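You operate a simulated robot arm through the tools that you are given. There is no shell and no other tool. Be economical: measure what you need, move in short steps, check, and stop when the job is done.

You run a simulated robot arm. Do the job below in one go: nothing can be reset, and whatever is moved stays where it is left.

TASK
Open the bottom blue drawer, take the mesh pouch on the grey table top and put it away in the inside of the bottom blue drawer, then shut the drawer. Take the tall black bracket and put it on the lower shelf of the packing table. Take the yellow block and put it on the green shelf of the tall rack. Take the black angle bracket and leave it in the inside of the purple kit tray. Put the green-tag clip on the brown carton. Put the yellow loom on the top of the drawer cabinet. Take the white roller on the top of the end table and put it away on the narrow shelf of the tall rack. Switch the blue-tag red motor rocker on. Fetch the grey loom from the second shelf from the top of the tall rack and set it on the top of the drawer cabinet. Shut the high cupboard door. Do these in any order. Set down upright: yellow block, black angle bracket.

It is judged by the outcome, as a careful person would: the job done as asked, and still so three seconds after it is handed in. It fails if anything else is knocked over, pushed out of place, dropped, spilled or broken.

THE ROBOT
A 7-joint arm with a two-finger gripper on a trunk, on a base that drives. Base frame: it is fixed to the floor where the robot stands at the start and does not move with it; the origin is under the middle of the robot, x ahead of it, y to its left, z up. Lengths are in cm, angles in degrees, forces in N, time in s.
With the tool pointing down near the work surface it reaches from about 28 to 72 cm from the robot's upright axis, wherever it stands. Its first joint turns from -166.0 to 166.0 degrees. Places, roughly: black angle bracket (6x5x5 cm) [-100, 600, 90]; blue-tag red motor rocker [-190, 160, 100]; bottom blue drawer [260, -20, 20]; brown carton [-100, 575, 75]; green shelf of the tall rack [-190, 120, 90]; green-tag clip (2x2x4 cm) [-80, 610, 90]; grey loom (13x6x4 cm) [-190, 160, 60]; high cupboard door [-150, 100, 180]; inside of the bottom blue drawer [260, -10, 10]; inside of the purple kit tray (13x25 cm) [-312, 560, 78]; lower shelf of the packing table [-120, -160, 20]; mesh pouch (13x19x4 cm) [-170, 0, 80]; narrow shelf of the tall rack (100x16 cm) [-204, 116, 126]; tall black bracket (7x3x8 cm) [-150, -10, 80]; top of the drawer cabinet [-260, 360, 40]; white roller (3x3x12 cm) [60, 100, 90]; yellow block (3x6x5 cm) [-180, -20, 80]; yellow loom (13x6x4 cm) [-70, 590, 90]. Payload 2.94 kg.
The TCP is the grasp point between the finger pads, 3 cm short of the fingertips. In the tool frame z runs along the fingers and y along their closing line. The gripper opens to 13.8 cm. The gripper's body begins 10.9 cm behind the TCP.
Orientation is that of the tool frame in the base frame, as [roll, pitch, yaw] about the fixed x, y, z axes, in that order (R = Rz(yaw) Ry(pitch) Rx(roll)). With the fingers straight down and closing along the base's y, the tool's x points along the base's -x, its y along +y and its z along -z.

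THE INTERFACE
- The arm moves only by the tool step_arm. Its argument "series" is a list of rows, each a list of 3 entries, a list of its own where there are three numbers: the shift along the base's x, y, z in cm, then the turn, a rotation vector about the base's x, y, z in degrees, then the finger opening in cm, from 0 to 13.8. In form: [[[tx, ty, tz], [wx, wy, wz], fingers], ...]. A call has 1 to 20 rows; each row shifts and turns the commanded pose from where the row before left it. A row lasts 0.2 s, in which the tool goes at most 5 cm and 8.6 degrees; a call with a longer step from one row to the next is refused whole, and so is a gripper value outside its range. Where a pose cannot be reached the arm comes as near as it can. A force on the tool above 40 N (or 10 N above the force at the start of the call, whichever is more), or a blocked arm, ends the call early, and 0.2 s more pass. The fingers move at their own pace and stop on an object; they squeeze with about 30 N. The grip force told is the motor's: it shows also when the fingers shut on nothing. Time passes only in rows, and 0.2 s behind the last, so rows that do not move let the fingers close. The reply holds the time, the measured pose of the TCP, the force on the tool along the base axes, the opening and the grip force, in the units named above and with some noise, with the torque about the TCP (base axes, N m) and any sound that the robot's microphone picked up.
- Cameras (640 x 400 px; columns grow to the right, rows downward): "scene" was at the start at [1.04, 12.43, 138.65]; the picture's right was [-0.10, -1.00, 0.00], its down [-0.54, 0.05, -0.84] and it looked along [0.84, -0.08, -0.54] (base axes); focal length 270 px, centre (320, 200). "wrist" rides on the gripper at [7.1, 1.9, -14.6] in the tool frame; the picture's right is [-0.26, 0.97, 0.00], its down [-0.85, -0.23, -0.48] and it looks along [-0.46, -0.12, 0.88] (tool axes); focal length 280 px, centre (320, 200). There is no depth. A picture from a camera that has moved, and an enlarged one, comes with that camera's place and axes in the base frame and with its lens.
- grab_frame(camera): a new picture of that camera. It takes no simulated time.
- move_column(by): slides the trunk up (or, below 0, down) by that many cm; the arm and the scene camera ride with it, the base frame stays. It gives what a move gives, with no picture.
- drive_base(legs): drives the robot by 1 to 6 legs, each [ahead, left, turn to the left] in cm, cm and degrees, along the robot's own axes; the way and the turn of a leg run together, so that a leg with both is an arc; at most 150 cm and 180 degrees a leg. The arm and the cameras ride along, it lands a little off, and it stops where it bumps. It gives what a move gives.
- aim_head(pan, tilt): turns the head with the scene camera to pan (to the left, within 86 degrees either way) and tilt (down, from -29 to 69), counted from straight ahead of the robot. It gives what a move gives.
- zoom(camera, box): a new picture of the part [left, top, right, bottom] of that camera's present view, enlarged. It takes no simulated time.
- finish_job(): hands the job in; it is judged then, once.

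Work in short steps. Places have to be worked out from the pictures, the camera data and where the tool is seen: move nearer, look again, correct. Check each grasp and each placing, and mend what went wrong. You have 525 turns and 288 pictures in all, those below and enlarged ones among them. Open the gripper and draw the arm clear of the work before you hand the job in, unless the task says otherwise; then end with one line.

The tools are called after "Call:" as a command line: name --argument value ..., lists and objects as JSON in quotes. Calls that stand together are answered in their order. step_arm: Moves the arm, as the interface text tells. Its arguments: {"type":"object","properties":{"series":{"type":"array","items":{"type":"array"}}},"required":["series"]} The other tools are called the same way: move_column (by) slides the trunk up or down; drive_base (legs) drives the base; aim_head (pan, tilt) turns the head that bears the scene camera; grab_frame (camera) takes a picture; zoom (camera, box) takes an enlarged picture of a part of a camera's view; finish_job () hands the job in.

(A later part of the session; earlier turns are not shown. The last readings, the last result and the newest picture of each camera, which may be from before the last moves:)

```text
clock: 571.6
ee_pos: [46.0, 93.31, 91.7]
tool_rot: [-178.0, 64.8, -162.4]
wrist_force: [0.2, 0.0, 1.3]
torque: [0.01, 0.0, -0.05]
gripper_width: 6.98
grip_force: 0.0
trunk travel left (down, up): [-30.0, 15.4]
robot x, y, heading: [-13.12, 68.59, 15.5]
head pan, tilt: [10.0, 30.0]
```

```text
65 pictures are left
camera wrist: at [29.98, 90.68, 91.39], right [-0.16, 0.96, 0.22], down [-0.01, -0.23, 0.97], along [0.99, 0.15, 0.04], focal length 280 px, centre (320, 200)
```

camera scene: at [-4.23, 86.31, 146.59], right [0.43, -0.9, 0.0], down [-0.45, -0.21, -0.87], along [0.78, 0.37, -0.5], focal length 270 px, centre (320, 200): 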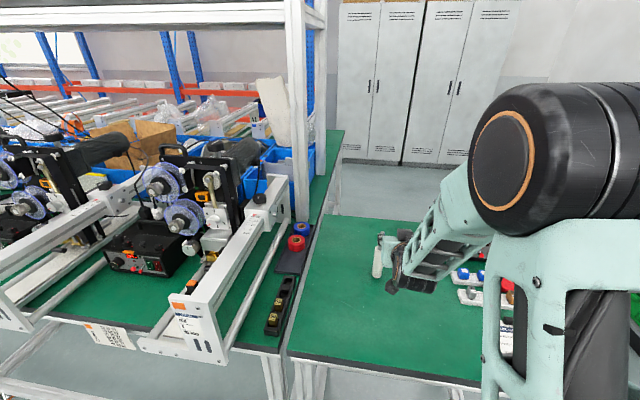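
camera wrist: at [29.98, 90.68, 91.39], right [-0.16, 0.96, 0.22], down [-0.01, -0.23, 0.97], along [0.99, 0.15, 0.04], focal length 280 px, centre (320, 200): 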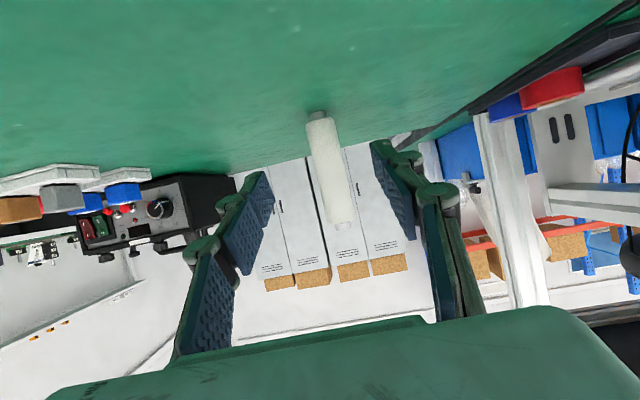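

Call:
step_arm --series '[[[1.8, 1.2, 0], [0, 0, 0], 7], [[2, 0.55, 0], [0, 0, 0], 7], [[2, 0.55, 0], [0, 0, 0], 7], [[1.5, 0.4, 0], [0, 0, 0], 7]]'

Call:
grab_frame --camera "wrist"

```text
clock: 572.6
ee_pos: [53.21, 96.05, 91.56]
tool_rot: [-177.9, 64.7, -162.4]
wrist_force: [-0.5, -0.9, 0.5]
torque: [0.01, -0.03, 0.0]
gripper_width: 7.0
grip_force: 0.1
trunk travel left (down, up): [-30.0, 15.4]
robot x, y, heading: [-13.23, 68.49, 15.4]
head pan, tilt: [10.0, 30.0]
```

```text
64 pictures are left
camera wrist: at [37.1, 93.35, 91.37], right [-0.16, 0.96, 0.22], down [-0.01, -0.23, 0.97], along [0.99, 0.15, 0.04], focal length 280 px, centre (320, 200)
```

wrist: 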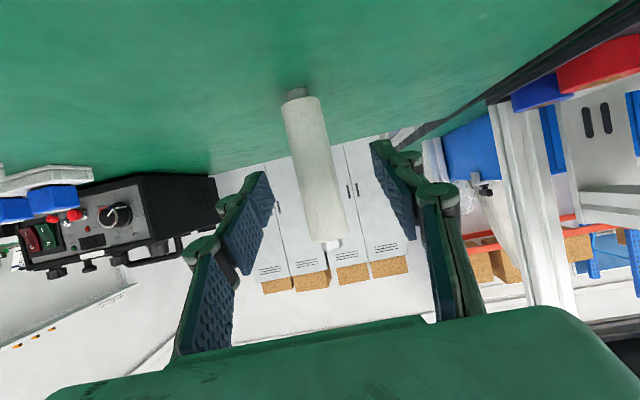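

Call:
step_arm --series '[[[1.3, 0.35, 0], [0, 0, 0], 7], [[1.3, 0.35, 0], [0, 0, 0], 7], [[0, 0, 0], [0, 0, 0], 5], [[0, 0, 0], [0, 0, 0], 3], [[0, 0, 0], [0, 0, 0], 1], [[0, 0, 0], [0, 0, 0], 0]]'

Call:
step_arm --series '[[[0, 0, 0.7], [0, 0, 0], 0], [[0, 0, 1.3], [0, 0, 0], 0], [[0, 0, 2], [0, 0, 0], 0], [[0, 0, 2], [0, 0, 0], 0]]'

Call:
grab_frame --camera "wrist"

```text
clock: 574.0
ee_pos: [55.64, 96.65, 91.76]
tool_rot: [-178.0, 64.7, -162.3]
wrist_force: [-0.3, -0.1, -1.5]
torque: [0.03, -0.03, -0.02]
gripper_width: 2.88
grip_force: 30.2
trunk travel left (down, up): [-30.0, 15.4]
robot x, y, heading: [-13.35, 68.41, 15.2]
head pan, tilt: [10.0, 30.0]
```

```text
clock: 575.0
ee_pos: [55.88, 96.8, 97.65]
tool_rot: [-177.9, 64.8, -162.4]
wrist_force: [-0.7, 0.1, -1.1]
torque: [0.0, 0.0, -0.02]
gripper_width: 2.9
grip_force: 29.8
trunk travel left (down, up): [-30.0, 15.4]
robot x, y, heading: [-13.02, 68.36, 15.5]
head pan, tilt: [10.0, 30.0]
```

```text
63 pictures are left
camera wrist: at [39.77, 94.07, 97.54], right [-0.16, 0.96, 0.22], down [-0.01, -0.23, 0.97], along [0.99, 0.15, 0.04], focal length 280 px, centre (320, 200)
```

wrist: 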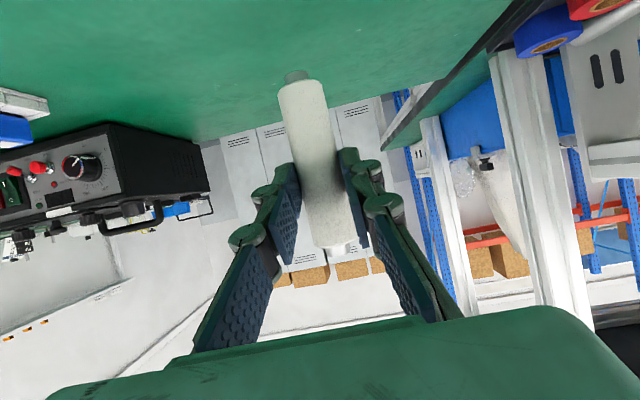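

Held upright. I lift it, back off 30 cm, and turn to the rack.

Call:
step_arm --series '[[[0, 0, 3], [0, 0, 0], 0], [[0, 0, 3], [0, 0, 0], 0], [[0, 0, 3], [0, 0, 0], 0]]'

Call:
drive_base --legs '[[-30, 0, 0]]'

Call:
drive_base --legs '[[0, 0, 60], [0, 0, 60], [0, 0, 60]]'

Call:
move_column --by 15

```text
clock: 575.8
ee_pos: [55.77, 96.8, 106.68]
tool_rot: [-177.8, 64.7, -162.3]
wrist_force: [0.2, -0.1, -1.4]
torque: [-0.02, -0.01, -0.01]
gripper_width: 2.89
grip_force: 29.9
trunk travel left (down, up): [-30.0, 15.4]
robot x, y, heading: [-13.13, 68.29, 15.2]
head pan, tilt: [10.0, 30.0]
```

```text
clock: 577.9
ee_pos: [26.34, 88.91, 106.68]
tool_rot: [-177.9, 64.7, -161.8]
wrist_force: [0.6, -0.2, -0.5]
torque: [0.02, 0.01, 0.05]
gripper_width: 2.85
grip_force: 30.0
trunk travel left (down, up): [-30.0, 15.4]
robot x, y, heading: [-42.05, 60.15, 15.7]
head pan, tilt: [10.0, 30.0]
```

```text
clock: 586.3
ee_pos: [-110.34, 30.69, 106.72]
tool_rot: [-177.8, 64.7, 19.0]
wrist_force: [-0.2, 0.1, -0.6]
torque: [0.0, -0.01, 0.02]
gripper_width: 2.86
grip_force: 30.0
trunk travel left (down, up): [-30.0, 15.4]
robot x, y, heading: [-41.98, 60.2, -163.1]
head pan, tilt: [10.0, 30.0]
```

```text
clock: 588.0
ee_pos: [-110.32, 30.7, 121.65]
tool_rot: [-177.9, 64.7, 19.0]
wrist_force: [0.0, -0.7, -1.6]
torque: [0.01, -0.03, 0.01]
gripper_width: 2.86
grip_force: 30.2
trunk travel left (down, up): [-45.0, 0.4]
robot x, y, heading: [-41.96, 60.31, -163.3]
head pan, tilt: [10.0, 30.0]
```

Call:
step_arm --series '[[[0, 0, 3], [0, 0, 0], 0], [[0, 0, 3], [0, 0, 0], 0], [[0, 0, 3], [0, 0, 0], 0], [[0, 0, 3], [0, 0, 0], 0], [[0, 0, 3], [0, 0, 0], 0], [[0, 0, 1], [0, 0, 0], 0]]'

Call:
drive_base --legs '[[0, -115, 0]]'

Call:
aim_head --pan 0 --tilt 15

Call:
grab_frame --camera "scene"

Call:
grab_frame --camera "wrist"

```text
clock: 589.4
ee_pos: [-110.33, 30.67, 137.67]
tool_rot: [-177.9, 64.6, 19.1]
wrist_force: [0.0, -0.1, -0.6]
torque: [-0.01, -0.04, -0.03]
gripper_width: 2.86
grip_force: 30.1
trunk travel left (down, up): [-45.0, 0.4]
robot x, y, heading: [-42.01, 60.33, -163.2]
head pan, tilt: [10.0, 30.0]
```

```text
clock: 599.8
ee_pos: [-143.63, 140.13, 137.54]
tool_rot: [-178.0, 64.6, 19.4]
wrist_force: [0.6, -0.1, -1.2]
torque: [-0.01, -0.05, -0.01]
gripper_width: 2.87
grip_force: 30.1
trunk travel left (down, up): [-45.0, 0.4]
robot x, y, heading: [-75.75, 170.38, -162.9]
head pan, tilt: [10.0, 30.0]
```

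```text
clock: 600.6
ee_pos: [-143.64, 140.04, 137.68]
tool_rot: [-177.9, 64.7, 19.4]
wrist_force: [-0.2, 0.0, -1.3]
torque: [-0.03, -0.02, 0.01]
gripper_width: 2.92
grip_force: 29.8
trunk travel left (down, up): [-45.0, 0.4]
robot x, y, heading: [-75.92, 170.45, -162.9]
head pan, tilt: [0.0, 15.0]
```

```text
62 pictures are left
camera scene: at [-72.82, 156.86, 164.01], right [-0.29, 0.96, 0.0], down [0.25, 0.08, -0.97], along [-0.92, -0.28, -0.26], focal length 270 px, centre (320, 200)
```

scene: 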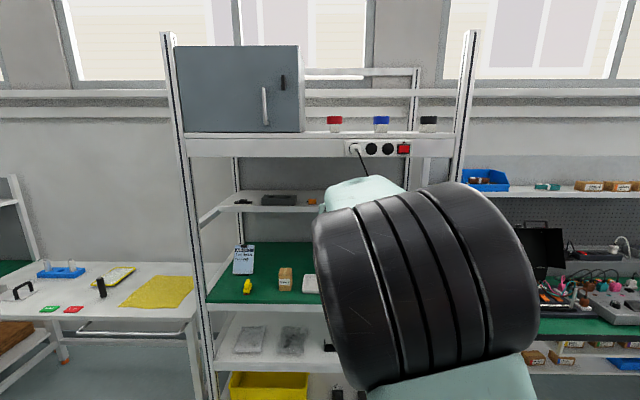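

```text
61 pictures are left
camera wrist: at [-127.57, 143.03, 137.48], right [0.18, -0.96, 0.22], down [0.0, 0.23, 0.97], along [-0.98, -0.18, 0.04], focal length 280 px, centre (320, 200)
```

wrist: 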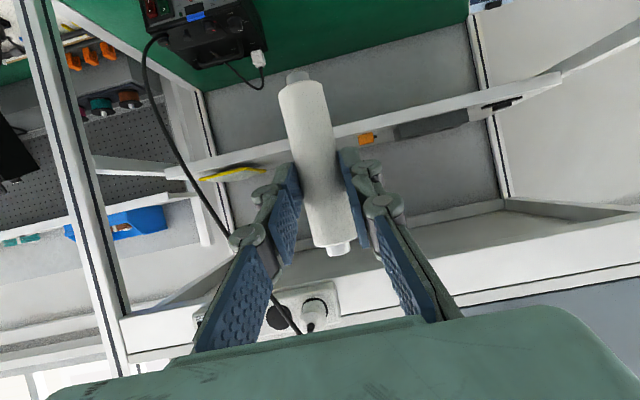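

Clear spot on the narrow shelf is between the orange item and the yellow pad, straight ahead. To pass below the top rail (z≈153) I flatten the tool by 8°, then drive in.

Call:
step_arm --series '[[[0, 0, 0], [-1.15, 3.85, 0], 0], [[0, 0, -0.5], [-1.15, 3.85, 0], 0]]'

Call:
drive_base --legs '[[40, 0, 0]]'

Call:
grab_frame --camera "wrist"

Call:
grab_frame --camera "scene"

```text
clock: 601.2
ee_pos: [-143.62, 140.08, 137.12]
tool_rot: [-176.7, 72.8, 20.5]
wrist_force: [-0.4, -0.4, -0.9]
torque: [-0.03, 0.0, 0.0]
gripper_width: 2.87
grip_force: 30.1
trunk travel left (down, up): [-45.0, 0.4]
robot x, y, heading: [-75.81, 170.47, -162.9]
head pan, tilt: [0.0, 15.0]
```

```text
clock: 603.7
ee_pos: [-182.73, 128.58, 137.07]
tool_rot: [-176.6, 72.7, 20.2]
wrist_force: [-0.3, -0.2, -0.8]
torque: [-0.01, -0.01, -0.01]
gripper_width: 2.89
grip_force: 30.0
trunk travel left (down, up): [-45.0, 0.4]
robot x, y, heading: [-114.42, 158.08, -163.2]
head pan, tilt: [0.0, 15.0]
```

```text
60 pictures are left
camera wrist: at [-166.9, 131.4, 134.71], right [0.21, -0.95, 0.23], down [0.13, 0.26, 0.96], along [-0.97, -0.17, 0.18], focal length 280 px, centre (320, 200)
```

wrist: 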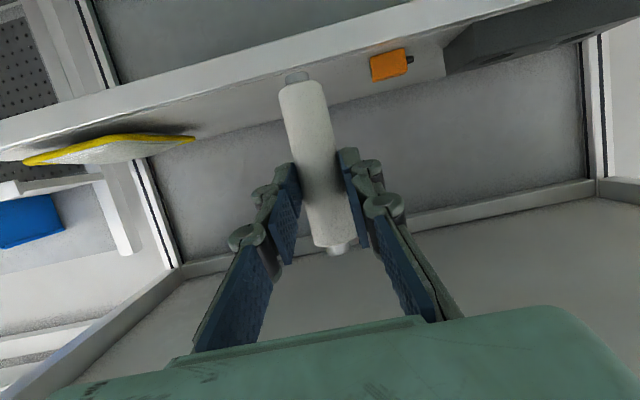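

```text
59 pictures are left
camera scene: at [-111.85, 144.99, 164.01], right [-0.29, 0.96, 0.0], down [0.25, 0.07, -0.97], along [-0.92, -0.28, -0.26], focal length 270 px, centre (320, 200)
```

scene: 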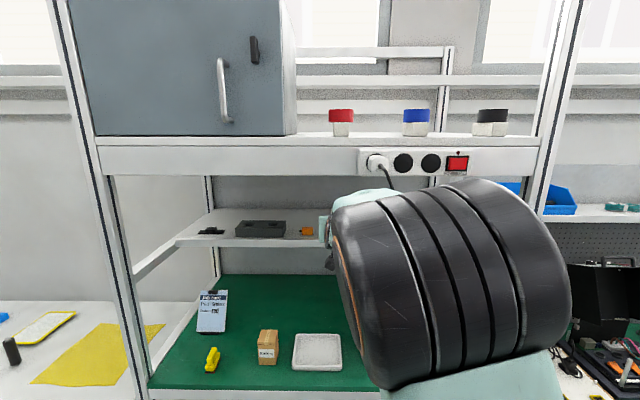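

All clear. I drive 15 cm further and look again before setting it down.

Call:
drive_base --legs '[[16, 0, 0]]'

Call:
step_arm --series '[[[-1.4, -0.42, 0], [0, 0, 0], 0], [[-1.4, -0.42, 0], [0, 0, 0], 0]]'

Call:
grab_frame --camera "wrist"

```text
clock: 605.1
ee_pos: [-197.87, 124.08, 137.09]
tool_rot: [-176.6, 72.7, 20.2]
wrist_force: [0.8, 0.0, -1.6]
torque: [-0.01, -0.01, 0.0]
gripper_width: 2.88
grip_force: 29.5
trunk travel left (down, up): [-45.0, 0.4]
robot x, y, heading: [-129.47, 153.79, -163.3]
head pan, tilt: [0.0, 15.0]
```

```text
clock: 605.7
ee_pos: [-200.53, 123.27, 137.17]
tool_rot: [-176.8, 72.7, 20.1]
wrist_force: [-0.3, 0.6, -0.2]
torque: [0.01, -0.01, -0.02]
gripper_width: 2.91
grip_force: 30.5
trunk travel left (down, up): [-45.0, 0.4]
robot x, y, heading: [-129.76, 153.81, -163.3]
head pan, tilt: [0.0, 15.0]
```

```text
58 pictures are left
camera wrist: at [-184.69, 126.01, 134.73], right [0.21, -0.95, 0.23], down [0.13, 0.26, 0.96], along [-0.97, -0.17, 0.18], focal length 280 px, centre (320, 200)
```

wrist: 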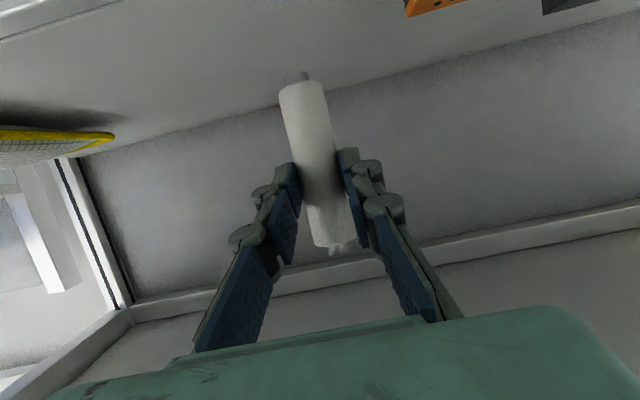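

The roller is over the shelf. I lower in small steps.

Call:
step_arm --series '[[[0, 0, -0.8], [0, 0, 0], 0], [[0, 0, -0.5], [0, 0, 0], 0], [[0, 0, -0.4], [0, 0, 0], 0]]'

Call:
step_arm --series '[[[0, 0, -0.4], [0, 0, 0], 0], [[0, 0, -0.3], [0, 0, 0], 0]]'

Call:
step_arm --series '[[[0, 0, -0.3], [0, 0, 0], 0], [[0, 0, -0.3], [0, 0, 0], 0]]'

```text
clock: 606.5
ee_pos: [-200.51, 123.29, 135.42]
tool_rot: [-176.6, 72.7, 20.3]
wrist_force: [-1.3, -0.3, -0.9]
torque: [0.01, 0.03, 0.01]
gripper_width: 2.89
grip_force: 29.5
trunk travel left (down, up): [-45.0, 0.4]
robot x, y, heading: [-129.53, 153.82, -163.1]
head pan, tilt: [0.0, 15.0]
```

```text
clock: 607.1
ee_pos: [-200.6, 123.31, 134.85]
tool_rot: [-176.6, 72.5, 20.3]
wrist_force: [-0.3, 0.5, -1.4]
torque: [-0.02, -0.02, 0.02]
gripper_width: 2.87
grip_force: 30.0
trunk travel left (down, up): [-45.0, 0.4]
robot x, y, heading: [-129.35, 154.22, -163.0]
head pan, tilt: [0.0, 15.0]
```

```text
clock: 607.7
ee_pos: [-200.66, 123.15, 134.27]
tool_rot: [-176.5, 72.8, 20.2]
wrist_force: [0.4, 0.4, -1.1]
torque: [0.03, 0.01, -0.02]
gripper_width: 2.88
grip_force: 30.7
trunk travel left (down, up): [-45.0, 0.4]
robot x, y, heading: [-129.55, 154.03, -163.5]
head pan, tilt: [0.0, 15.0]
```

Call:
step_arm --series '[[[0, 0, -0.3], [0, 0, 0], 0], [[0, 0, -0.3], [0, 0, 0], 0]]'

Call:
step_arm --series '[[[0, 0, -0.3], [0, 0, 0], 0], [[0, 0, -0.3], [0, 0, 0], 0]]'

Call:
grab_frame --camera "wrist"

```text
clock: 608.3
ee_pos: [-200.49, 123.28, 133.53]
tool_rot: [-176.6, 72.6, 20.3]
wrist_force: [-0.1, 0.3, -0.5]
torque: [-0.02, 0.01, 0.01]
gripper_width: 2.87
grip_force: 29.6
trunk travel left (down, up): [-45.0, 0.4]
robot x, y, heading: [-129.58, 154.14, -163.5]
head pan, tilt: [0.0, 15.0]
```

```text
clock: 608.9
ee_pos: [-200.56, 123.29, 133.4]
tool_rot: [-176.6, 73.0, 20.2]
wrist_force: [-0.7, -0.8, 5.4]
torque: [-0.12, 0.2, 0.0]
gripper_width: 2.87
grip_force: 29.3
trunk travel left (down, up): [-45.0, 0.4]
robot x, y, heading: [-129.91, 153.8, -163.3]
head pan, tilt: [0.0, 15.0]
```

```text
57 pictures are left
camera wrist: at [-184.67, 126.15, 130.82], right [0.21, -0.95, 0.23], down [0.14, 0.27, 0.95], along [-0.97, -0.17, 0.18], focal length 280 px, centre (320, 200)
```

wrist: 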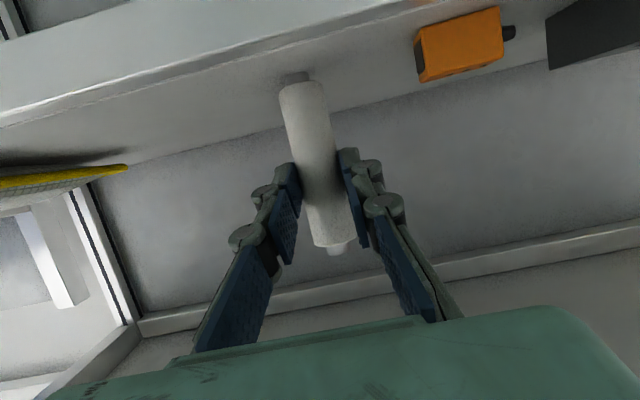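

Base touches the shelf. I straighten the roller upright by tilting the tool back about 7° around its base, then release.

Call:
step_arm --series '[[[-0.45, -0.13, 0.1], [1.0, -3.4, 0], 0], [[-0.45, -0.13, 0], [1.0, -3.4, 0], 0]]'

Call:
step_arm --series '[[[0, 0, 0], [0, 0, 0], 3.4], [[0, 0, 0], [0, 0, 0], 4.5], [[0, 0, 0], [0, 0, 0], 5.5]]'

Call:
grab_frame --camera "wrist"

```text
clock: 609.5
ee_pos: [-201.31, 123.17, 133.67]
tool_rot: [-178.0, 66.2, 19.0]
wrist_force: [-2.5, -2.3, 17.0]
torque: [-0.26, 0.54, 0.02]
gripper_width: 2.87
grip_force: 29.9
trunk travel left (down, up): [-45.0, 0.4]
robot x, y, heading: [-129.87, 153.88, -163.4]
head pan, tilt: [0.0, 15.0]
```

```text
clock: 610.3
ee_pos: [-201.33, 123.09, 133.05]
tool_rot: [-177.9, 65.5, 19.2]
wrist_force: [-0.2, -0.7, 0.1]
torque: [-0.01, 0.0, 0.01]
gripper_width: 5.49
grip_force: 0.1
trunk travel left (down, up): [-45.0, 0.4]
robot x, y, heading: [-129.2, 154.05, -163.2]
head pan, tilt: [0.0, 15.0]
```

```text
56 pictures are left
camera wrist: at [-185.36, 125.93, 132.63], right [0.18, -0.96, 0.22], down [0.02, 0.23, 0.97], along [-0.98, -0.17, 0.06], focal length 280 px, centre (320, 200)
```

wrist: 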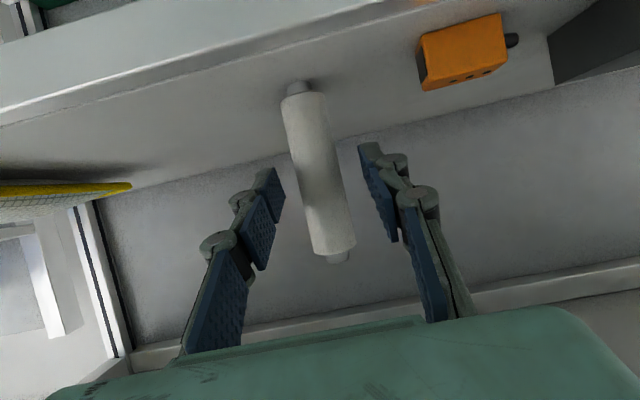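

It stands on its own. I pull the hand straight back and check.

Call:
step_arm --series '[[[1, 0.3, 0.2], [0, 0, 0], 6], [[2, 0.6, 0.2], [0, 0, 0], 6], [[2.9, 0.86, 0], [0, 0, 0], 6]]'

Call:
drive_base --legs '[[-45, 0, 0]]'

Call:
zoom --camera "wrist" --box '[160, 40, 480, 240]'

```text
clock: 611.1
ee_pos: [-195.43, 124.71, 133.6]
tool_rot: [-177.9, 65.7, 19.0]
wrist_force: [0.8, 1.0, -0.2]
torque: [-0.02, 0.0, 0.01]
gripper_width: 6.01
grip_force: 0.0
trunk travel left (down, up): [-45.0, 0.4]
robot x, y, heading: [-129.88, 154.11, -163.2]
head pan, tilt: [0.0, 15.0]
```

```text
clock: 613.8
ee_pos: [-152.43, 137.8, 133.5]
tool_rot: [-177.8, 65.5, 19.0]
wrist_force: [0.2, -0.4, -0.2]
torque: [0.0, -0.03, 0.0]
gripper_width: 6.02
grip_force: 0.0
trunk travel left (down, up): [-45.0, 0.4]
robot x, y, heading: [-86.27, 167.33, -163.5]
head pan, tilt: [0.0, 15.0]
```

```text
2.00 times, centred on (320, 140) of wrist
camera zoom: at [-136.41, 140.66, 133.0], right [0.18, -0.96, 0.22], down [0.02, 0.23, 0.97], along [-0.98, -0.17, 0.06], focal length 561 px, centre (320, 320)
```

zoom: 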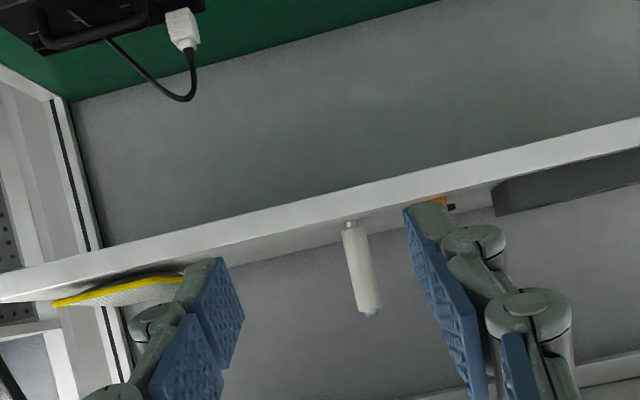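

The roller stands on the narrow shelf. Now the drawer: I lower the trunk, drive left along the aisle and turn towards the cabinet area.

Call:
drive_base --legs '[[0, 150, 0], [0, 38, 0]]'

Call:
move_column --by -45

Call:
drive_base --legs '[[0, 0, 90], [0, 0, 90], [115, 0, 0]]'

Call:
aim_head --pan -25 --tilt 30

Call:
grab_frame --camera "scene"

```text
clock: 630.4
ee_pos: [-100.43, -39.39, 133.42]
tool_rot: [-177.8, 65.6, 18.4]
wrist_force: [0.1, 0.1, 0.2]
torque: [0.02, -0.02, -0.01]
gripper_width: 5.98
grip_force: 0.0
trunk travel left (down, up): [-45.0, 0.4]
robot x, y, heading: [-34.17, -10.63, -164.2]
head pan, tilt: [0.0, 15.0]
```

```text
refused: -45 is not a number from -40 to 40
```

```text
clock: 643.9
ee_pos: [143.34, 48.07, 133.33]
tool_rot: [-177.8, 65.6, -161.6]
wrist_force: [0.7, -0.3, -0.2]
torque: [-0.02, 0.01, 0.01]
gripper_width: 5.98
grip_force: 0.1
trunk travel left (down, up): [-45.0, 0.4]
robot x, y, heading: [77.12, 19.5, 15.8]
head pan, tilt: [0.0, 15.0]
```

```text
clock: 644.8
ee_pos: [143.29, 48.08, 133.42]
tool_rot: [-177.7, 65.5, -161.7]
wrist_force: [0.7, 0.2, 0.0]
torque: [0.02, -0.01, 0.01]
gripper_width: 5.99
grip_force: 0.0
trunk travel left (down, up): [-45.0, 0.4]
robot x, y, heading: [76.82, 19.77, 15.9]
head pan, tilt: [-25.0, 30.0]
```

```text
54 pictures are left
camera scene: at [74.57, 28.96, 161.6], right [-0.16, -0.99, 0.0], down [-0.49, 0.08, -0.87], along [0.86, -0.14, -0.5], focal length 270 px, centre (320, 200)
```

scene: 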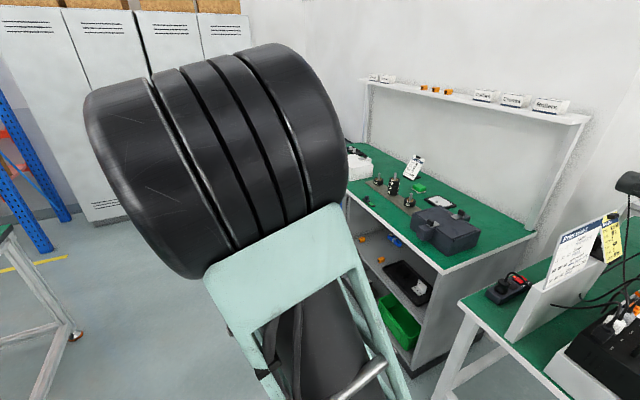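

I lower the trunk and arm so the head can see past the elbow.

Call:
move_column --by -40

Call:
step_arm --series '[[[0, 0, -4], [0, 0, 0], 0], [[0, 0, -4], [0, 0, 0], 0], [[0, 0, -4], [0, 0, 0], 0], [[0, 0, -4], [0, 0, 0], 0], [[0, 0, -4], [0, 0, 0], 0], [[0, 0, -4], [0, 0, 0], 0], [[0, 0, -4], [0, 0, 0], 0], [[0, 0, -4], [0, 0, 0], 0]]'

Call:
aim_head --pan -20 --tilt 25

Call:
grab_frame --camera "scene"

```text
clock: 648.6
ee_pos: [143.29, 48.04, 93.34]
tool_rot: [-177.8, 65.6, -161.7]
wrist_force: [0.6, -0.4, -0.6]
torque: [-0.01, -0.02, -0.01]
gripper_width: 5.99
grip_force: 0.1
trunk travel left (down, up): [-5.0, 40.4]
robot x, y, heading: [76.76, 19.91, 15.8]
head pan, tilt: [-25.0, 30.0]
```

```text
clock: 650.4
ee_pos: [143.33, 48.0, 61.43]
tool_rot: [-177.8, 65.7, -161.8]
wrist_force: [-0.5, -0.5, 1.2]
torque: [0.04, 0.08, 0.01]
gripper_width: 0.0
grip_force: 28.4
trunk travel left (down, up): [-5.0, 40.4]
robot x, y, heading: [76.94, 19.52, 15.9]
head pan, tilt: [-25.0, 30.0]
```

```text
clock: 651.1
ee_pos: [143.42, 47.98, 61.53]
tool_rot: [-177.8, 65.5, -161.7]
wrist_force: [-0.2, -0.4, -1.0]
torque: [-0.02, -0.01, 0.0]
gripper_width: 0.02
grip_force: 28.3
trunk travel left (down, up): [-5.0, 40.4]
robot x, y, heading: [76.8, 19.64, 15.7]
head pan, tilt: [-20.0, 25.0]
```

```text
53 pictures are left
camera scene: at [74.83, 29.72, 122.39], right [-0.07, -1.0, 0.0], down [-0.42, 0.03, -0.91], along [0.9, -0.06, -0.42], focal length 270 px, centre (320, 200)
```

scene: 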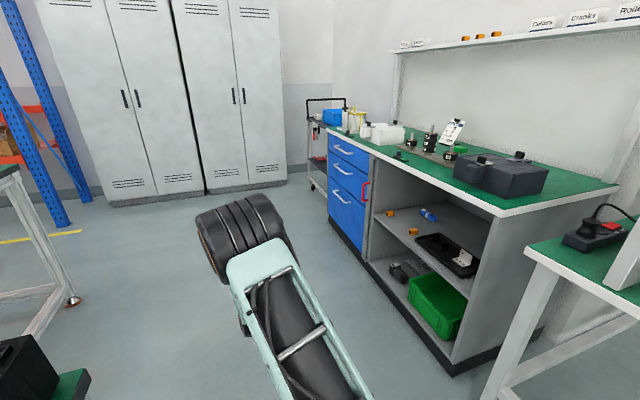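

The blue drawers face my left side of that bench (front plane l≈77, bottom handle near [259,0,36]). I drive past to be level with them, keeping distance, and turn right to face them.

Call:
drive_base --legs '[[150, 20, 0], [18, 0, 0], [0, 0, -89]]'

Call:
aim_head --pan 0 --tilt 35

Call:
grab_frame --camera "scene"

Call:
grab_frame --camera "wrist"

```text
refused: leg 1 is longer than a leg can be; nothing moved
```

```text
clock: 651.9
ee_pos: [143.37, 47.89, 61.52]
tool_rot: [-177.8, 65.7, -161.7]
wrist_force: [0.6, -0.3, -0.5]
torque: [-0.01, -0.03, -0.02]
gripper_width: 0.01
grip_force: 28.3
trunk travel left (down, up): [-5.0, 40.4]
robot x, y, heading: [77.2, 19.95, 15.8]
head pan, tilt: [0.0, 35.0]
```

```text
52 pictures are left
camera scene: at [74.11, 32.79, 120.82], right [0.27, -0.96, 0.0], down [-0.55, -0.16, -0.82], along [0.79, 0.22, -0.57], focal length 270 px, centre (320, 200)
```

scene: 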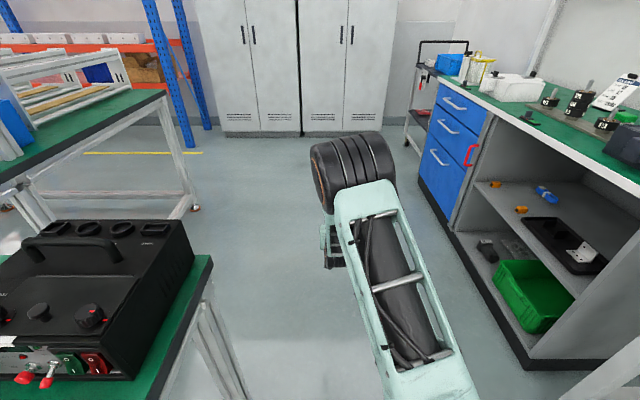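

```text
51 pictures are left
camera wrist: at [127.24, 45.13, 61.11], right [-0.17, 0.96, 0.22], down [-0.02, -0.23, 0.97], along [0.99, 0.16, 0.06], focal length 280 px, centre (320, 200)
```

wrist: 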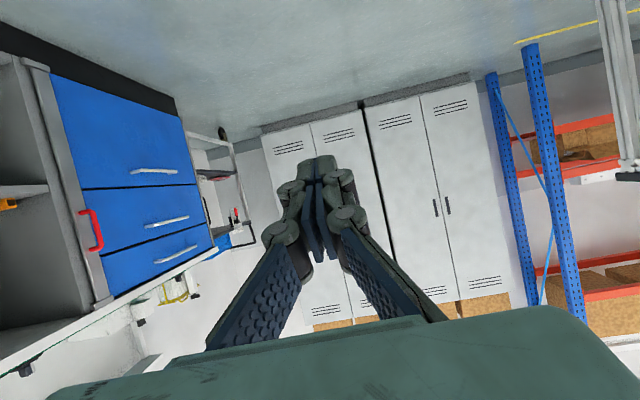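

Call:
drive_base --legs '[[140, 18, 0], [28, 0, 0], [0, 0, -89]]'

Call:
grab_frame --camera "scene"

Call:
grab_frame --camera "wrist"

```text
clock: 664.3
ee_pos: [264.06, 18.49, 61.65]
tool_rot: [-177.7, 65.6, 110.2]
wrist_force: [-0.9, 0.0, 0.2]
torque: [0.01, 0.01, -0.01]
gripper_width: 0.0
grip_force: 28.4
trunk travel left (down, up): [-5.0, 40.4]
robot x, y, heading: [233.63, 83.96, -72.4]
head pan, tilt: [0.0, 35.0]
```

```text
50 pictures are left
camera scene: at [246.9, 87.13, 120.81], right [-0.95, -0.31, 0.0], down [-0.18, 0.55, -0.82], along [0.25, -0.78, -0.57], focal length 270 px, centre (320, 200)
```

scene: 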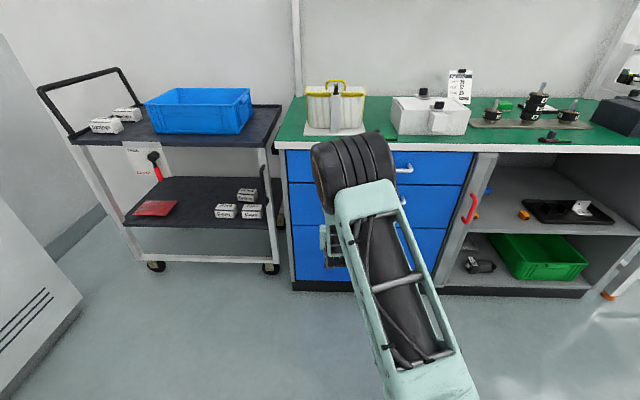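

```text
49 pictures are left
camera wrist: at [260.7, 34.39, 61.09], right [0.95, 0.2, 0.22], down [-0.23, 0.01, 0.97], along [0.19, -0.98, 0.06], focal length 280 px, centre (320, 200)
```

wrist: 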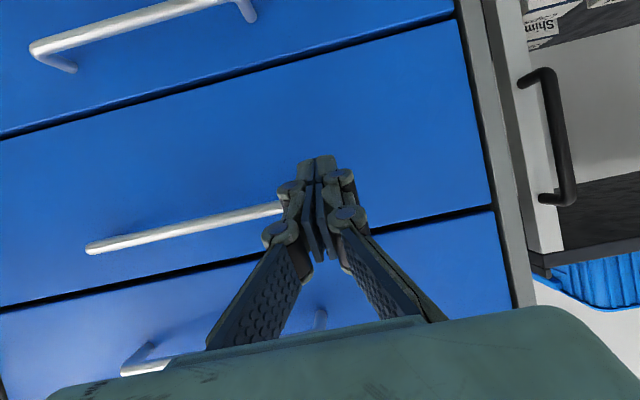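

Bottom drawer handle: centre about [252.7,-2,38.6], horizontal bar. I level the tool, roll it 90° so the fingers close vertically, and bring it to the handle's height, keeping off the face.

Call:
step_arm --series '[[[-1.15, -0.34, -1.6], [-6.2, -2, 0], 3], [[-1.15, -0.34, -1.6], [-6.2, -2, 0], 6], [[-1.15, -0.34, -1.6], [-6.2, -2, 0], 6], [[-1.15, -0.34, -1.6], [2.53, -7.8, 0], 6], [[-1.15, -0.34, -1.6], [2.53, -7.8, 0], 6], [[-1.15, -0.34, -1.6], [2.53, -7.8, 0], 6], [[-1.15, -0.34, -1.6], [2.53, -7.8, 0], 6], [[-1.15, -0.34, -1.6], [2.53, -7.8, 0], 6], [[-1.15, -0.34, -1.6], [2.53, -7.8, 0], 6], [[-1.15, -0.34, -1.6], [2.53, -7.8, 0], 6], [[-1.15, -0.34, -1.6], [2.53, -7.8, 0], 6], [[-1.15, -0.34, -1.6], [2.53, -7.8, 0], 6], [[-1.15, -0.34, -1.6], [2.53, -7.8, 0], 6], [[-1.15, -0.34, -1.6], [2.53, -7.8, 0], 6]]'

Call:
grab_frame --camera "wrist"

```text
clock: 667.3
ee_pos: [247.91, 13.69, 39.08]
tool_rot: [90.1, 0.6, 22.8]
wrist_force: [0.5, -0.2, -0.3]
torque: [0.01, -0.01, -0.02]
gripper_width: 6.01
grip_force: 0.1
trunk travel left (down, up): [-5.0, 40.4]
robot x, y, heading: [233.85, 84.01, -72.4]
head pan, tilt: [0.0, 35.0]
```

```text
48 pictures are left
camera wrist: at [248.8, 29.91, 41.1], right [-0.23, -0.1, 0.97], down [-0.97, 0.11, -0.22], along [-0.08, -0.99, -0.12], focal length 280 px, centre (320, 200)
```

wrist: 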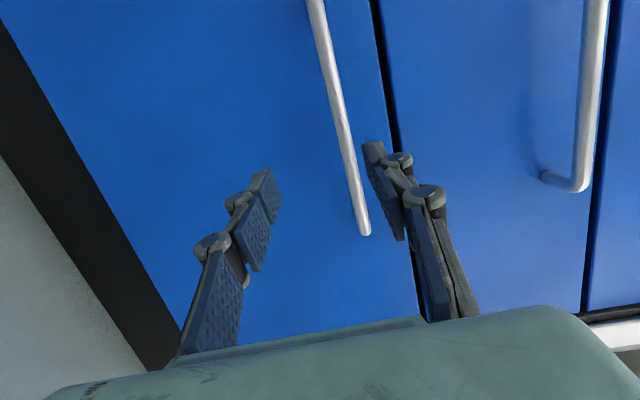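

Orientation is right. The bar is about 2 cm higher than the fingers' centre; I raise 2 cm and advance 11 cm.

Call:
step_arm --series '[[[0.6, -2, 1], [0, 0, 0], 6], [[0.6, -2.1, 1], [0, 0, 0], 6], [[0.7, -2.2, 0], [0, 0, 0], 6], [[0.7, -2.2, 0], [0, 0, 0], 6], [[0.7, -2.2, 0], [0, 0, 0], 6]]'

Call:
grab_frame --camera "wrist"

```text
clock: 668.5
ee_pos: [251.06, 3.07, 41.08]
tool_rot: [90.0, 0.9, 22.8]
wrist_force: [0.6, 1.0, 0.9]
torque: [0.0, -0.02, -0.01]
gripper_width: 5.96
grip_force: 0.0
trunk travel left (down, up): [-5.0, 40.4]
robot x, y, heading: [233.89, 84.03, -72.3]
head pan, tilt: [0.0, 35.0]
```

```text
47 pictures are left
camera wrist: at [252.05, 19.16, 42.92], right [-0.23, -0.1, 0.97], down [-0.97, 0.11, -0.22], along [-0.08, -0.99, -0.12], focal length 280 px, centre (320, 200)
```

wrist: 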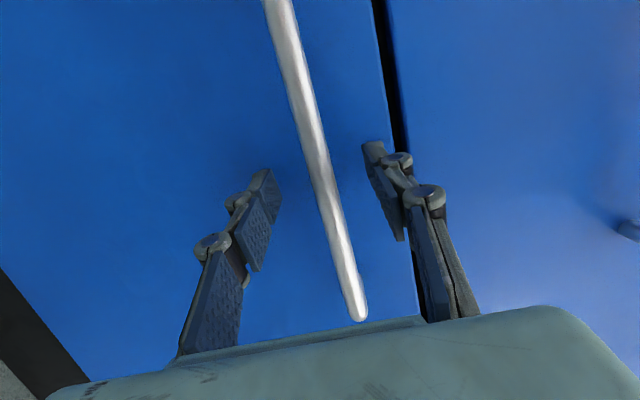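

Centred. I advance 3 cm more and close on the bar.

Call:
step_arm --series '[[[0.3, -1, 0], [0, 0, 0], 6], [[0.3, -1, 0], [0, 0, 0], 6], [[0.3, -1, 0], [0, 0, 0], 6], [[0, 0, 0], [0, 0, 0], 4], [[0, 0, 0], [0, 0, 0], 2], [[0, 0, 0], [0, 0, 0], 0], [[0, 0, 0], [0, 0, 0], 0]]'

Call:
grab_frame --camera "wrist"

```text
clock: 669.1
ee_pos: [251.46, 2.0, 40.59]
tool_rot: [90.1, 0.7, 22.7]
wrist_force: [-11.1, 37.2, 13.3]
torque: [-0.74, -0.12, -0.34]
gripper_width: 3.83
grip_force: 13.0
trunk travel left (down, up): [-5.0, 40.4]
robot x, y, heading: [233.64, 84.06, -72.4]
head pan, tilt: [0.0, 35.0]
stopped in row 2: the force on the tool passed its limit at 59 N (the readings are from after the stop); the commanded pose is now the measured one
```

```text
46 pictures are left
camera wrist: at [252.32, 18.02, 42.59], right [-0.23, -0.1, 0.97], down [-0.97, 0.11, -0.22], along [-0.08, -0.99, -0.12], focal length 280 px, centre (320, 200)
```

wrist: 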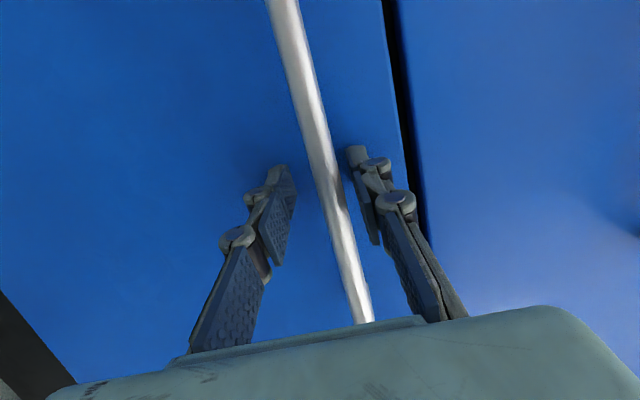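

The fingertips met the drawer face, so the bar is right at the pads. I back 0.8 cm and close.

Call:
step_arm --series '[[[-0.25, 0.8, 0], [0, 0, 0], 4], [[0, 0, 0], [0, 0, 0], 2.5], [[0, 0, 0], [0, 0, 0], 1], [[0, 0, 0], [0, 0, 0], 0], [[0, 0, 0], [0, 0, 0], 0]]'

Call:
grab_frame --camera "wrist"

```text
clock: 670.3
ee_pos: [251.38, 2.29, 41.3]
tool_rot: [89.5, 0.9, 22.7]
wrist_force: [6.4, -4.1, 24.6]
torque: [0.36, -0.25, 0.26]
gripper_width: 1.3
grip_force: 37.3
trunk travel left (down, up): [-5.0, 40.4]
robot x, y, heading: [233.68, 84.01, -72.1]
head pan, tilt: [0.0, 35.0]
```

```text
45 pictures are left
camera wrist: at [252.2, 18.45, 43.15], right [-0.23, -0.09, 0.97], down [-0.97, 0.11, -0.22], along [-0.08, -0.99, -0.11], focal length 280 px, centre (320, 200)
```

wrist: 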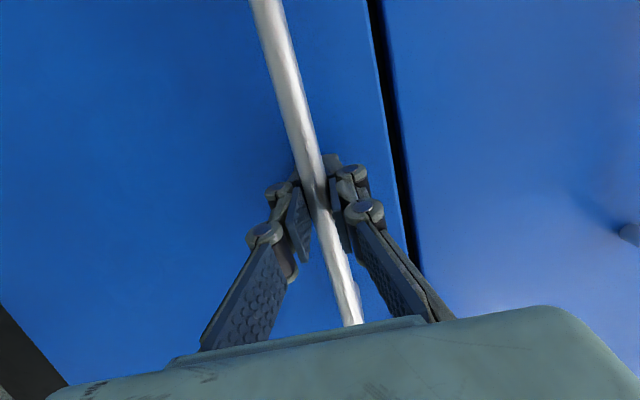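

Bar gripped. I relieve the vertical load and pull by driving backwards, first 8 cm.

Call:
step_arm --series '[[[0, 0, 0.3], [0, 0, 0], 0], [[0, 0, 0], [0, 0, 0], 0]]'

Call:
drive_base --legs '[[-8, 0, 0]]'

```text
clock: 670.9
ee_pos: [251.36, 2.44, 41.44]
tool_rot: [89.8, 0.6, 22.8]
wrist_force: [4.5, 0.0, 21.9]
torque: [0.29, -0.15, -0.02]
gripper_width: 1.29
grip_force: 36.8
trunk travel left (down, up): [-5.0, 40.4]
robot x, y, heading: [233.86, 83.88, -72.2]
head pan, tilt: [0.0, 35.0]
```

```text
clock: 671.9
ee_pos: [249.07, 10.17, 41.42]
tool_rot: [89.7, 0.6, 23.0]
wrist_force: [19.2, 6.7, 23.2]
torque: [0.27, -0.12, -0.14]
gripper_width: 1.29
grip_force: 36.9
trunk travel left (down, up): [-5.0, 40.4]
robot x, y, heading: [231.37, 91.4, -72.1]
head pan, tilt: [0.0, 35.0]
```

The drawer follows. I pull on, 24 cm more in two legs, then look.

Call:
drive_base --legs '[[-12, 0, 0]]'

Call:
drive_base --legs '[[-12, 0, 0]]'

Call:
grab_frame --camera "scene"

```text
clock: 673.1
ee_pos: [245.6, 21.33, 41.34]
tool_rot: [89.7, 0.8, 23.1]
wrist_force: [23.2, 7.5, 15.8]
torque: [0.35, -0.62, -0.37]
gripper_width: 1.2
grip_force: 36.4
trunk travel left (down, up): [-5.0, 40.4]
robot x, y, heading: [227.29, 102.98, -72.3]
head pan, tilt: [0.0, 35.0]
```

```text
clock: 674.4
ee_pos: [242.47, 32.72, 41.35]
tool_rot: [89.7, 0.6, 23.5]
wrist_force: [14.7, 6.7, 12.4]
torque: [0.31, -0.63, -0.05]
gripper_width: 1.19
grip_force: 36.9
trunk travel left (down, up): [-5.0, 40.4]
robot x, y, heading: [223.78, 114.04, -72.2]
head pan, tilt: [0.0, 35.0]
```

```text
44 pictures are left
camera scene: at [237.26, 117.44, 120.82], right [-0.95, -0.31, 0.0], down [-0.18, 0.54, -0.82], along [0.25, -0.78, -0.57], focal length 270 px, centre (320, 200)
```

scene: 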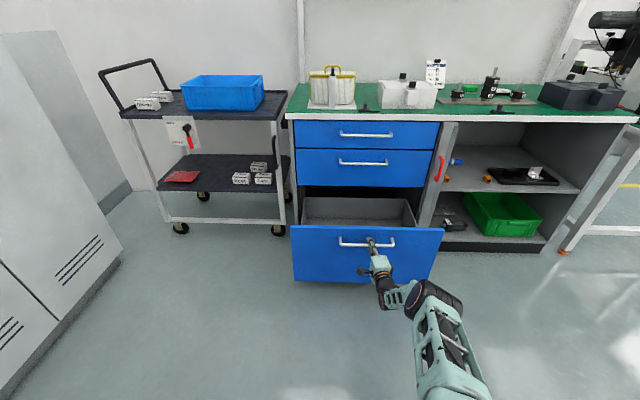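

The drawer is open about 32 cm. I release the handle and back away.

Call:
step_arm --series '[[[0, 0, 0], [0, 0, 0], 2], [[0, 0, 0], [0, 0, 0], 4], [[0, 0, 0], [0, 0, 0], 6]]'

Call:
drive_base --legs '[[-25, 0, 0]]'

Call:
step_arm --series '[[[0, 0, 3], [-2.53, 7.8, 0], 8], [[0, 0, 3], [-2.53, 7.8, 0], 10], [[0, 0, 3], [-2.53, 7.8, 0], 12], [[0, 0, 3], [-2.53, 7.8, 0], 13.8], [[0, 0, 3], [-2.53, 7.8, 0], 13.8], [[0, 0, 3], [-2.53, 7.8, 0], 13.8], [[0, 0, 3], [-2.53, 7.8, 0], 13.8], [[0, 0, 3], [-2.53, 7.8, 0], 13.8], [[0, 0, 3], [-2.53, 7.8, 0], 13.8], [[0, 0, 3], [-2.53, 7.8, 0], 13.8], [[0, 0, 3], [-2.53, 7.8, 0], 13.8]]'

Call:
move_column --by 25

```text
clock: 675.2
ee_pos: [242.49, 32.67, 41.29]
tool_rot: [89.8, 0.7, 23.5]
wrist_force: [-0.2, -0.9, -0.4]
torque: [0.01, 0.0, -0.02]
gripper_width: 6.0
grip_force: 0.1
trunk travel left (down, up): [-5.0, 40.4]
robot x, y, heading: [224.04, 114.08, -72.3]
head pan, tilt: [0.0, 35.0]
```

```text
clock: 677.0
ee_pos: [234.59, 56.26, 41.26]
tool_rot: [89.8, 0.7, 23.3]
wrist_force: [0.2, -0.1, 0.4]
torque: [0.0, 0.0, 0.01]
gripper_width: 6.01
grip_force: 0.1
trunk travel left (down, up): [-5.0, 40.4]
robot x, y, heading: [216.47, 137.76, -72.4]
head pan, tilt: [0.0, 35.0]
```

```text
clock: 679.4
ee_pos: [234.56, 56.05, 74.34]
tool_rot: [-169.5, 84.4, 118.7]
wrist_force: [-0.3, 0.2, -1.0]
torque: [-0.06, -0.02, 0.01]
gripper_width: 13.82
grip_force: 0.1
trunk travel left (down, up): [-5.0, 40.4]
robot x, y, heading: [216.73, 138.19, -72.2]
head pan, tilt: [0.0, 35.0]
```

```text
clock: 682.0
ee_pos: [234.66, 56.01, 99.32]
tool_rot: [-170.8, 84.7, 117.4]
wrist_force: [-0.2, 0.0, -0.8]
torque: [-0.04, -0.03, 0.01]
gripper_width: 13.81
grip_force: 0.0
trunk travel left (down, up): [-30.0, 15.4]
robot x, y, heading: [216.41, 137.5, -72.6]
head pan, tilt: [0.0, 35.0]
```

I bring the tool towards vertical, turn to face the grey table's direction and drive back through the corridor.

Call:
step_arm --series '[[[-0.43, 1.96, 0.5], [7, 2.7, 0], 13.8], [[-0.43, 1.96, 0.5], [7, 2.7, 0], 13.8], [[-0.43, 1.96, 0.5], [7, 2.7, 0], 13.8], [[-0.43, 1.96, 0.5], [7, 2.7, 0], 13.8], [[-0.43, 1.96, 0.5], [7, 2.7, 0], 13.8], [[-0.43, 1.96, 0.5], [7, 2.7, 0], 13.8], [[-0.43, 1.96, 0.5], [7, 2.7, 0], 13.8], [[-0.43, 1.96, 0.5], [7, 2.7, 0], 13.8], [[-0.43, 1.96, 0.5], [7, 2.7, 0], 13.8], [[-0.43, 1.96, 0.5], [7, 2.7, 0], 13.8]]'

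Call:
drive_base --legs '[[0, 0, -91], [60, 50, 0], [60, 28, 0]]'

Call:
drive_base --legs '[[140, 0, 0]]'

```text
clock: 684.2
ee_pos: [230.11, 75.75, 104.29]
tool_rot: [-177.0, 9.6, 111.6]
wrist_force: [-0.5, 0.5, -0.7]
torque: [-0.04, -0.02, 0.0]
gripper_width: 13.8
grip_force: 0.1
trunk travel left (down, up): [-30.0, 15.4]
robot x, y, heading: [216.73, 137.62, -72.3]
head pan, tilt: [0.0, 35.0]
```

```text
clock: 696.2
ee_pos: [61.85, 17.19, 104.31]
tool_rot: [-177.1, 9.7, 20.6]
wrist_force: [1.0, -0.5, 0.2]
torque: [-0.01, -0.01, 0.0]
gripper_width: 13.77
grip_force: 0.1
trunk travel left (down, up): [-30.0, 15.4]
robot x, y, heading: [123.99, 29.29, -163.7]
head pan, tilt: [0.0, 35.0]
```

```text
clock: 703.3
ee_pos: [-75.63, -20.99, 104.21]
tool_rot: [-176.9, 9.5, 19.4]
wrist_force: [0.8, 0.5, -0.1]
torque: [-0.02, 0.01, 0.03]
gripper_width: 13.79
grip_force: 0.1
trunk travel left (down, up): [-30.0, 15.4]
robot x, y, heading: [-13.19, -9.63, -164.6]
head pan, tilt: [0.0, 35.0]
```

Call:
drive_base --legs '[[40, -50, 1], [40, -3, 0]]'

Call:
aim_head --pan 0 --tilt 45

Call:
grab_frame --camera "wrist"

Call:
grab_frame --camera "scene"

```text
clock: 710.3
ee_pos: [-167.17, 6.92, 104.24]
tool_rot: [-177.0, 9.6, 20.3]
wrist_force: [-0.4, -0.4, 0.8]
torque: [0.02, 0.0, 0.0]
gripper_width: 13.81
grip_force: 0.1
trunk travel left (down, up): [-30.0, 15.4]
robot x, y, heading: [-104.97, 19.07, -163.7]
head pan, tilt: [0.0, 35.0]
```

```text
clock: 711.0
ee_pos: [-167.18, 6.95, 104.25]
tool_rot: [-177.0, 9.6, 20.4]
wrist_force: [0.3, 0.4, -0.2]
torque: [0.01, 0.02, 0.0]
gripper_width: 13.81
grip_force: 0.1
trunk travel left (down, up): [-30.0, 15.4]
robot x, y, heading: [-105.4, 19.35, -164.0]
head pan, tilt: [0.0, 45.0]
```

```text
43 pictures are left
camera wrist: at [-157.51, 7.65, 117.38], right [0.08, -1.0, -0.01], down [-0.78, -0.07, 0.62], along [-0.62, -0.05, -0.78], focal length 280 px, centre (320, 200)
```

wrist: 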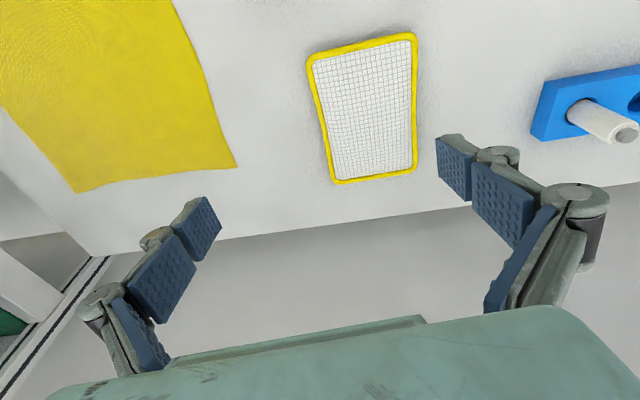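

```text
42 pictures are left
camera scene: at [-101.11, 5.95, 144.34], right [-0.28, 0.96, 0.0], down [0.68, 0.2, -0.71], along [-0.68, -0.2, -0.71], focal length 270 px, centre (320, 200)
```

scene: 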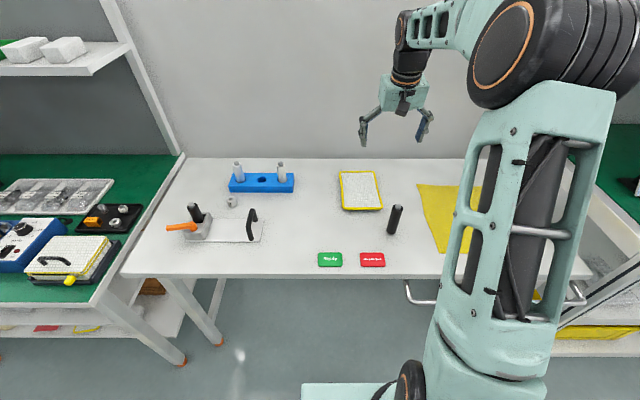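

Pouch: centre [-172.5,-0.3], 13 cm wide across my left-right, long side along my forward. I move 6 cm closer, make the tool exactly vertical and square to it, and go above its centre.

Call:
drive_base --legs '[[6, 0, 0]]'

Call:
step_arm --series '[[[0.2, -2, 0], [1.6, -4.5, 0], 13.8], [[0.2, -2, -2], [1.6, -4.5, 0], 13.8], [[0.2, -1, -3], [-2.8, -1, 0], 13.8], [[0, 0, -3], [0, 0, -5], 13.8]]'

Call:
grab_frame --camera "wrist"

```text
clock: 712.0
ee_pos: [-173.02, 5.4, 104.29]
tool_rot: [-176.9, 9.5, 20.3]
wrist_force: [-0.3, -0.1, -0.3]
torque: [-0.02, -0.01, -0.04]
gripper_width: 13.78
grip_force: 0.0
trunk travel left (down, up): [-30.0, 15.4]
robot x, y, heading: [-110.61, 17.51, -163.6]
head pan, tilt: [0.0, 45.0]
```

```text
clock: 713.0
ee_pos: [-172.42, 0.41, 96.38]
tool_rot: [179.9, 0.1, 15.3]
wrist_force: [0.7, -0.2, 0.5]
torque: [-0.02, 0.0, 0.02]
gripper_width: 13.79
grip_force: 0.0
trunk travel left (down, up): [-30.0, 15.4]
robot x, y, heading: [-110.51, 17.83, -163.6]
head pan, tilt: [0.0, 45.0]
```

```text
41 pictures are left
camera wrist: at [-165.12, 0.33, 110.9], right [0.0, -1.0, 0.0], down [-0.88, 0.0, 0.48], along [-0.48, 0.0, -0.88], focal length 280 px, centre (320, 200)
```

wrist: 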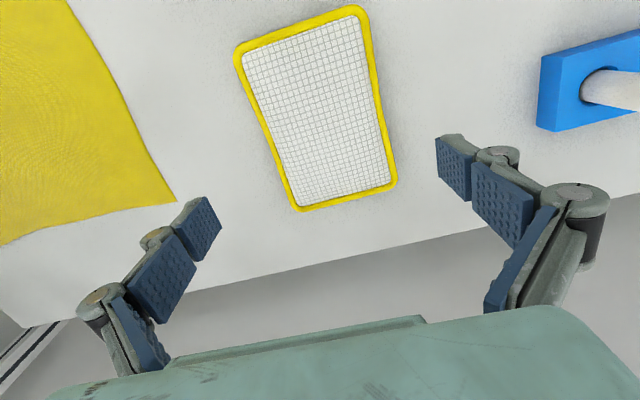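

Width is about 12.6 cm, so the 13.8 cm opening fits with ~0.6 cm each side. I correct by 0.6 cm and 0.7°, and descend to just above.

Call:
step_arm --series '[[[-0.2, -0.6, -3], [0, 0, 0.7], 13.8], [[0, 0, -3], [0, 0, 0], 13.8], [[0, 0, -3], [0, 0, 0], 13.8]]'

Call:
grab_frame --camera "wrist"

```text
clock: 713.8
ee_pos: [-172.62, -0.15, 87.14]
tool_rot: [179.8, 0.1, 16.0]
wrist_force: [0.6, 0.0, 0.6]
torque: [0.01, -0.01, 0.02]
gripper_width: 13.78
grip_force: 0.0
trunk travel left (down, up): [-30.0, 15.4]
robot x, y, heading: [-110.59, 17.61, -164.0]
head pan, tilt: [0.0, 45.0]
```

```text
40 pictures are left
camera wrist: at [-165.18, -0.09, 101.83], right [0.01, -1.0, 0.0], down [-0.88, -0.01, 0.48], along [-0.48, -0.01, -0.88], focal length 280 px, centre (320, 200)
```

wrist: 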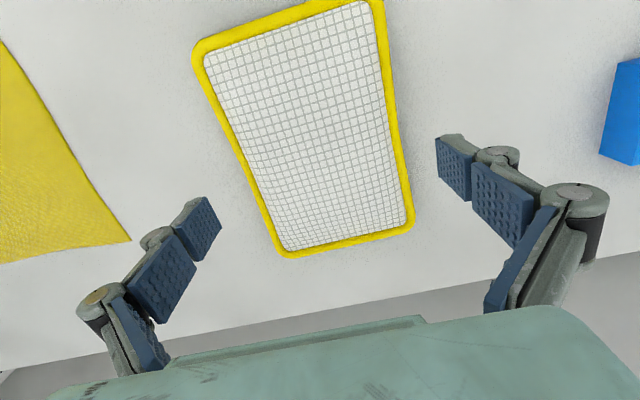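

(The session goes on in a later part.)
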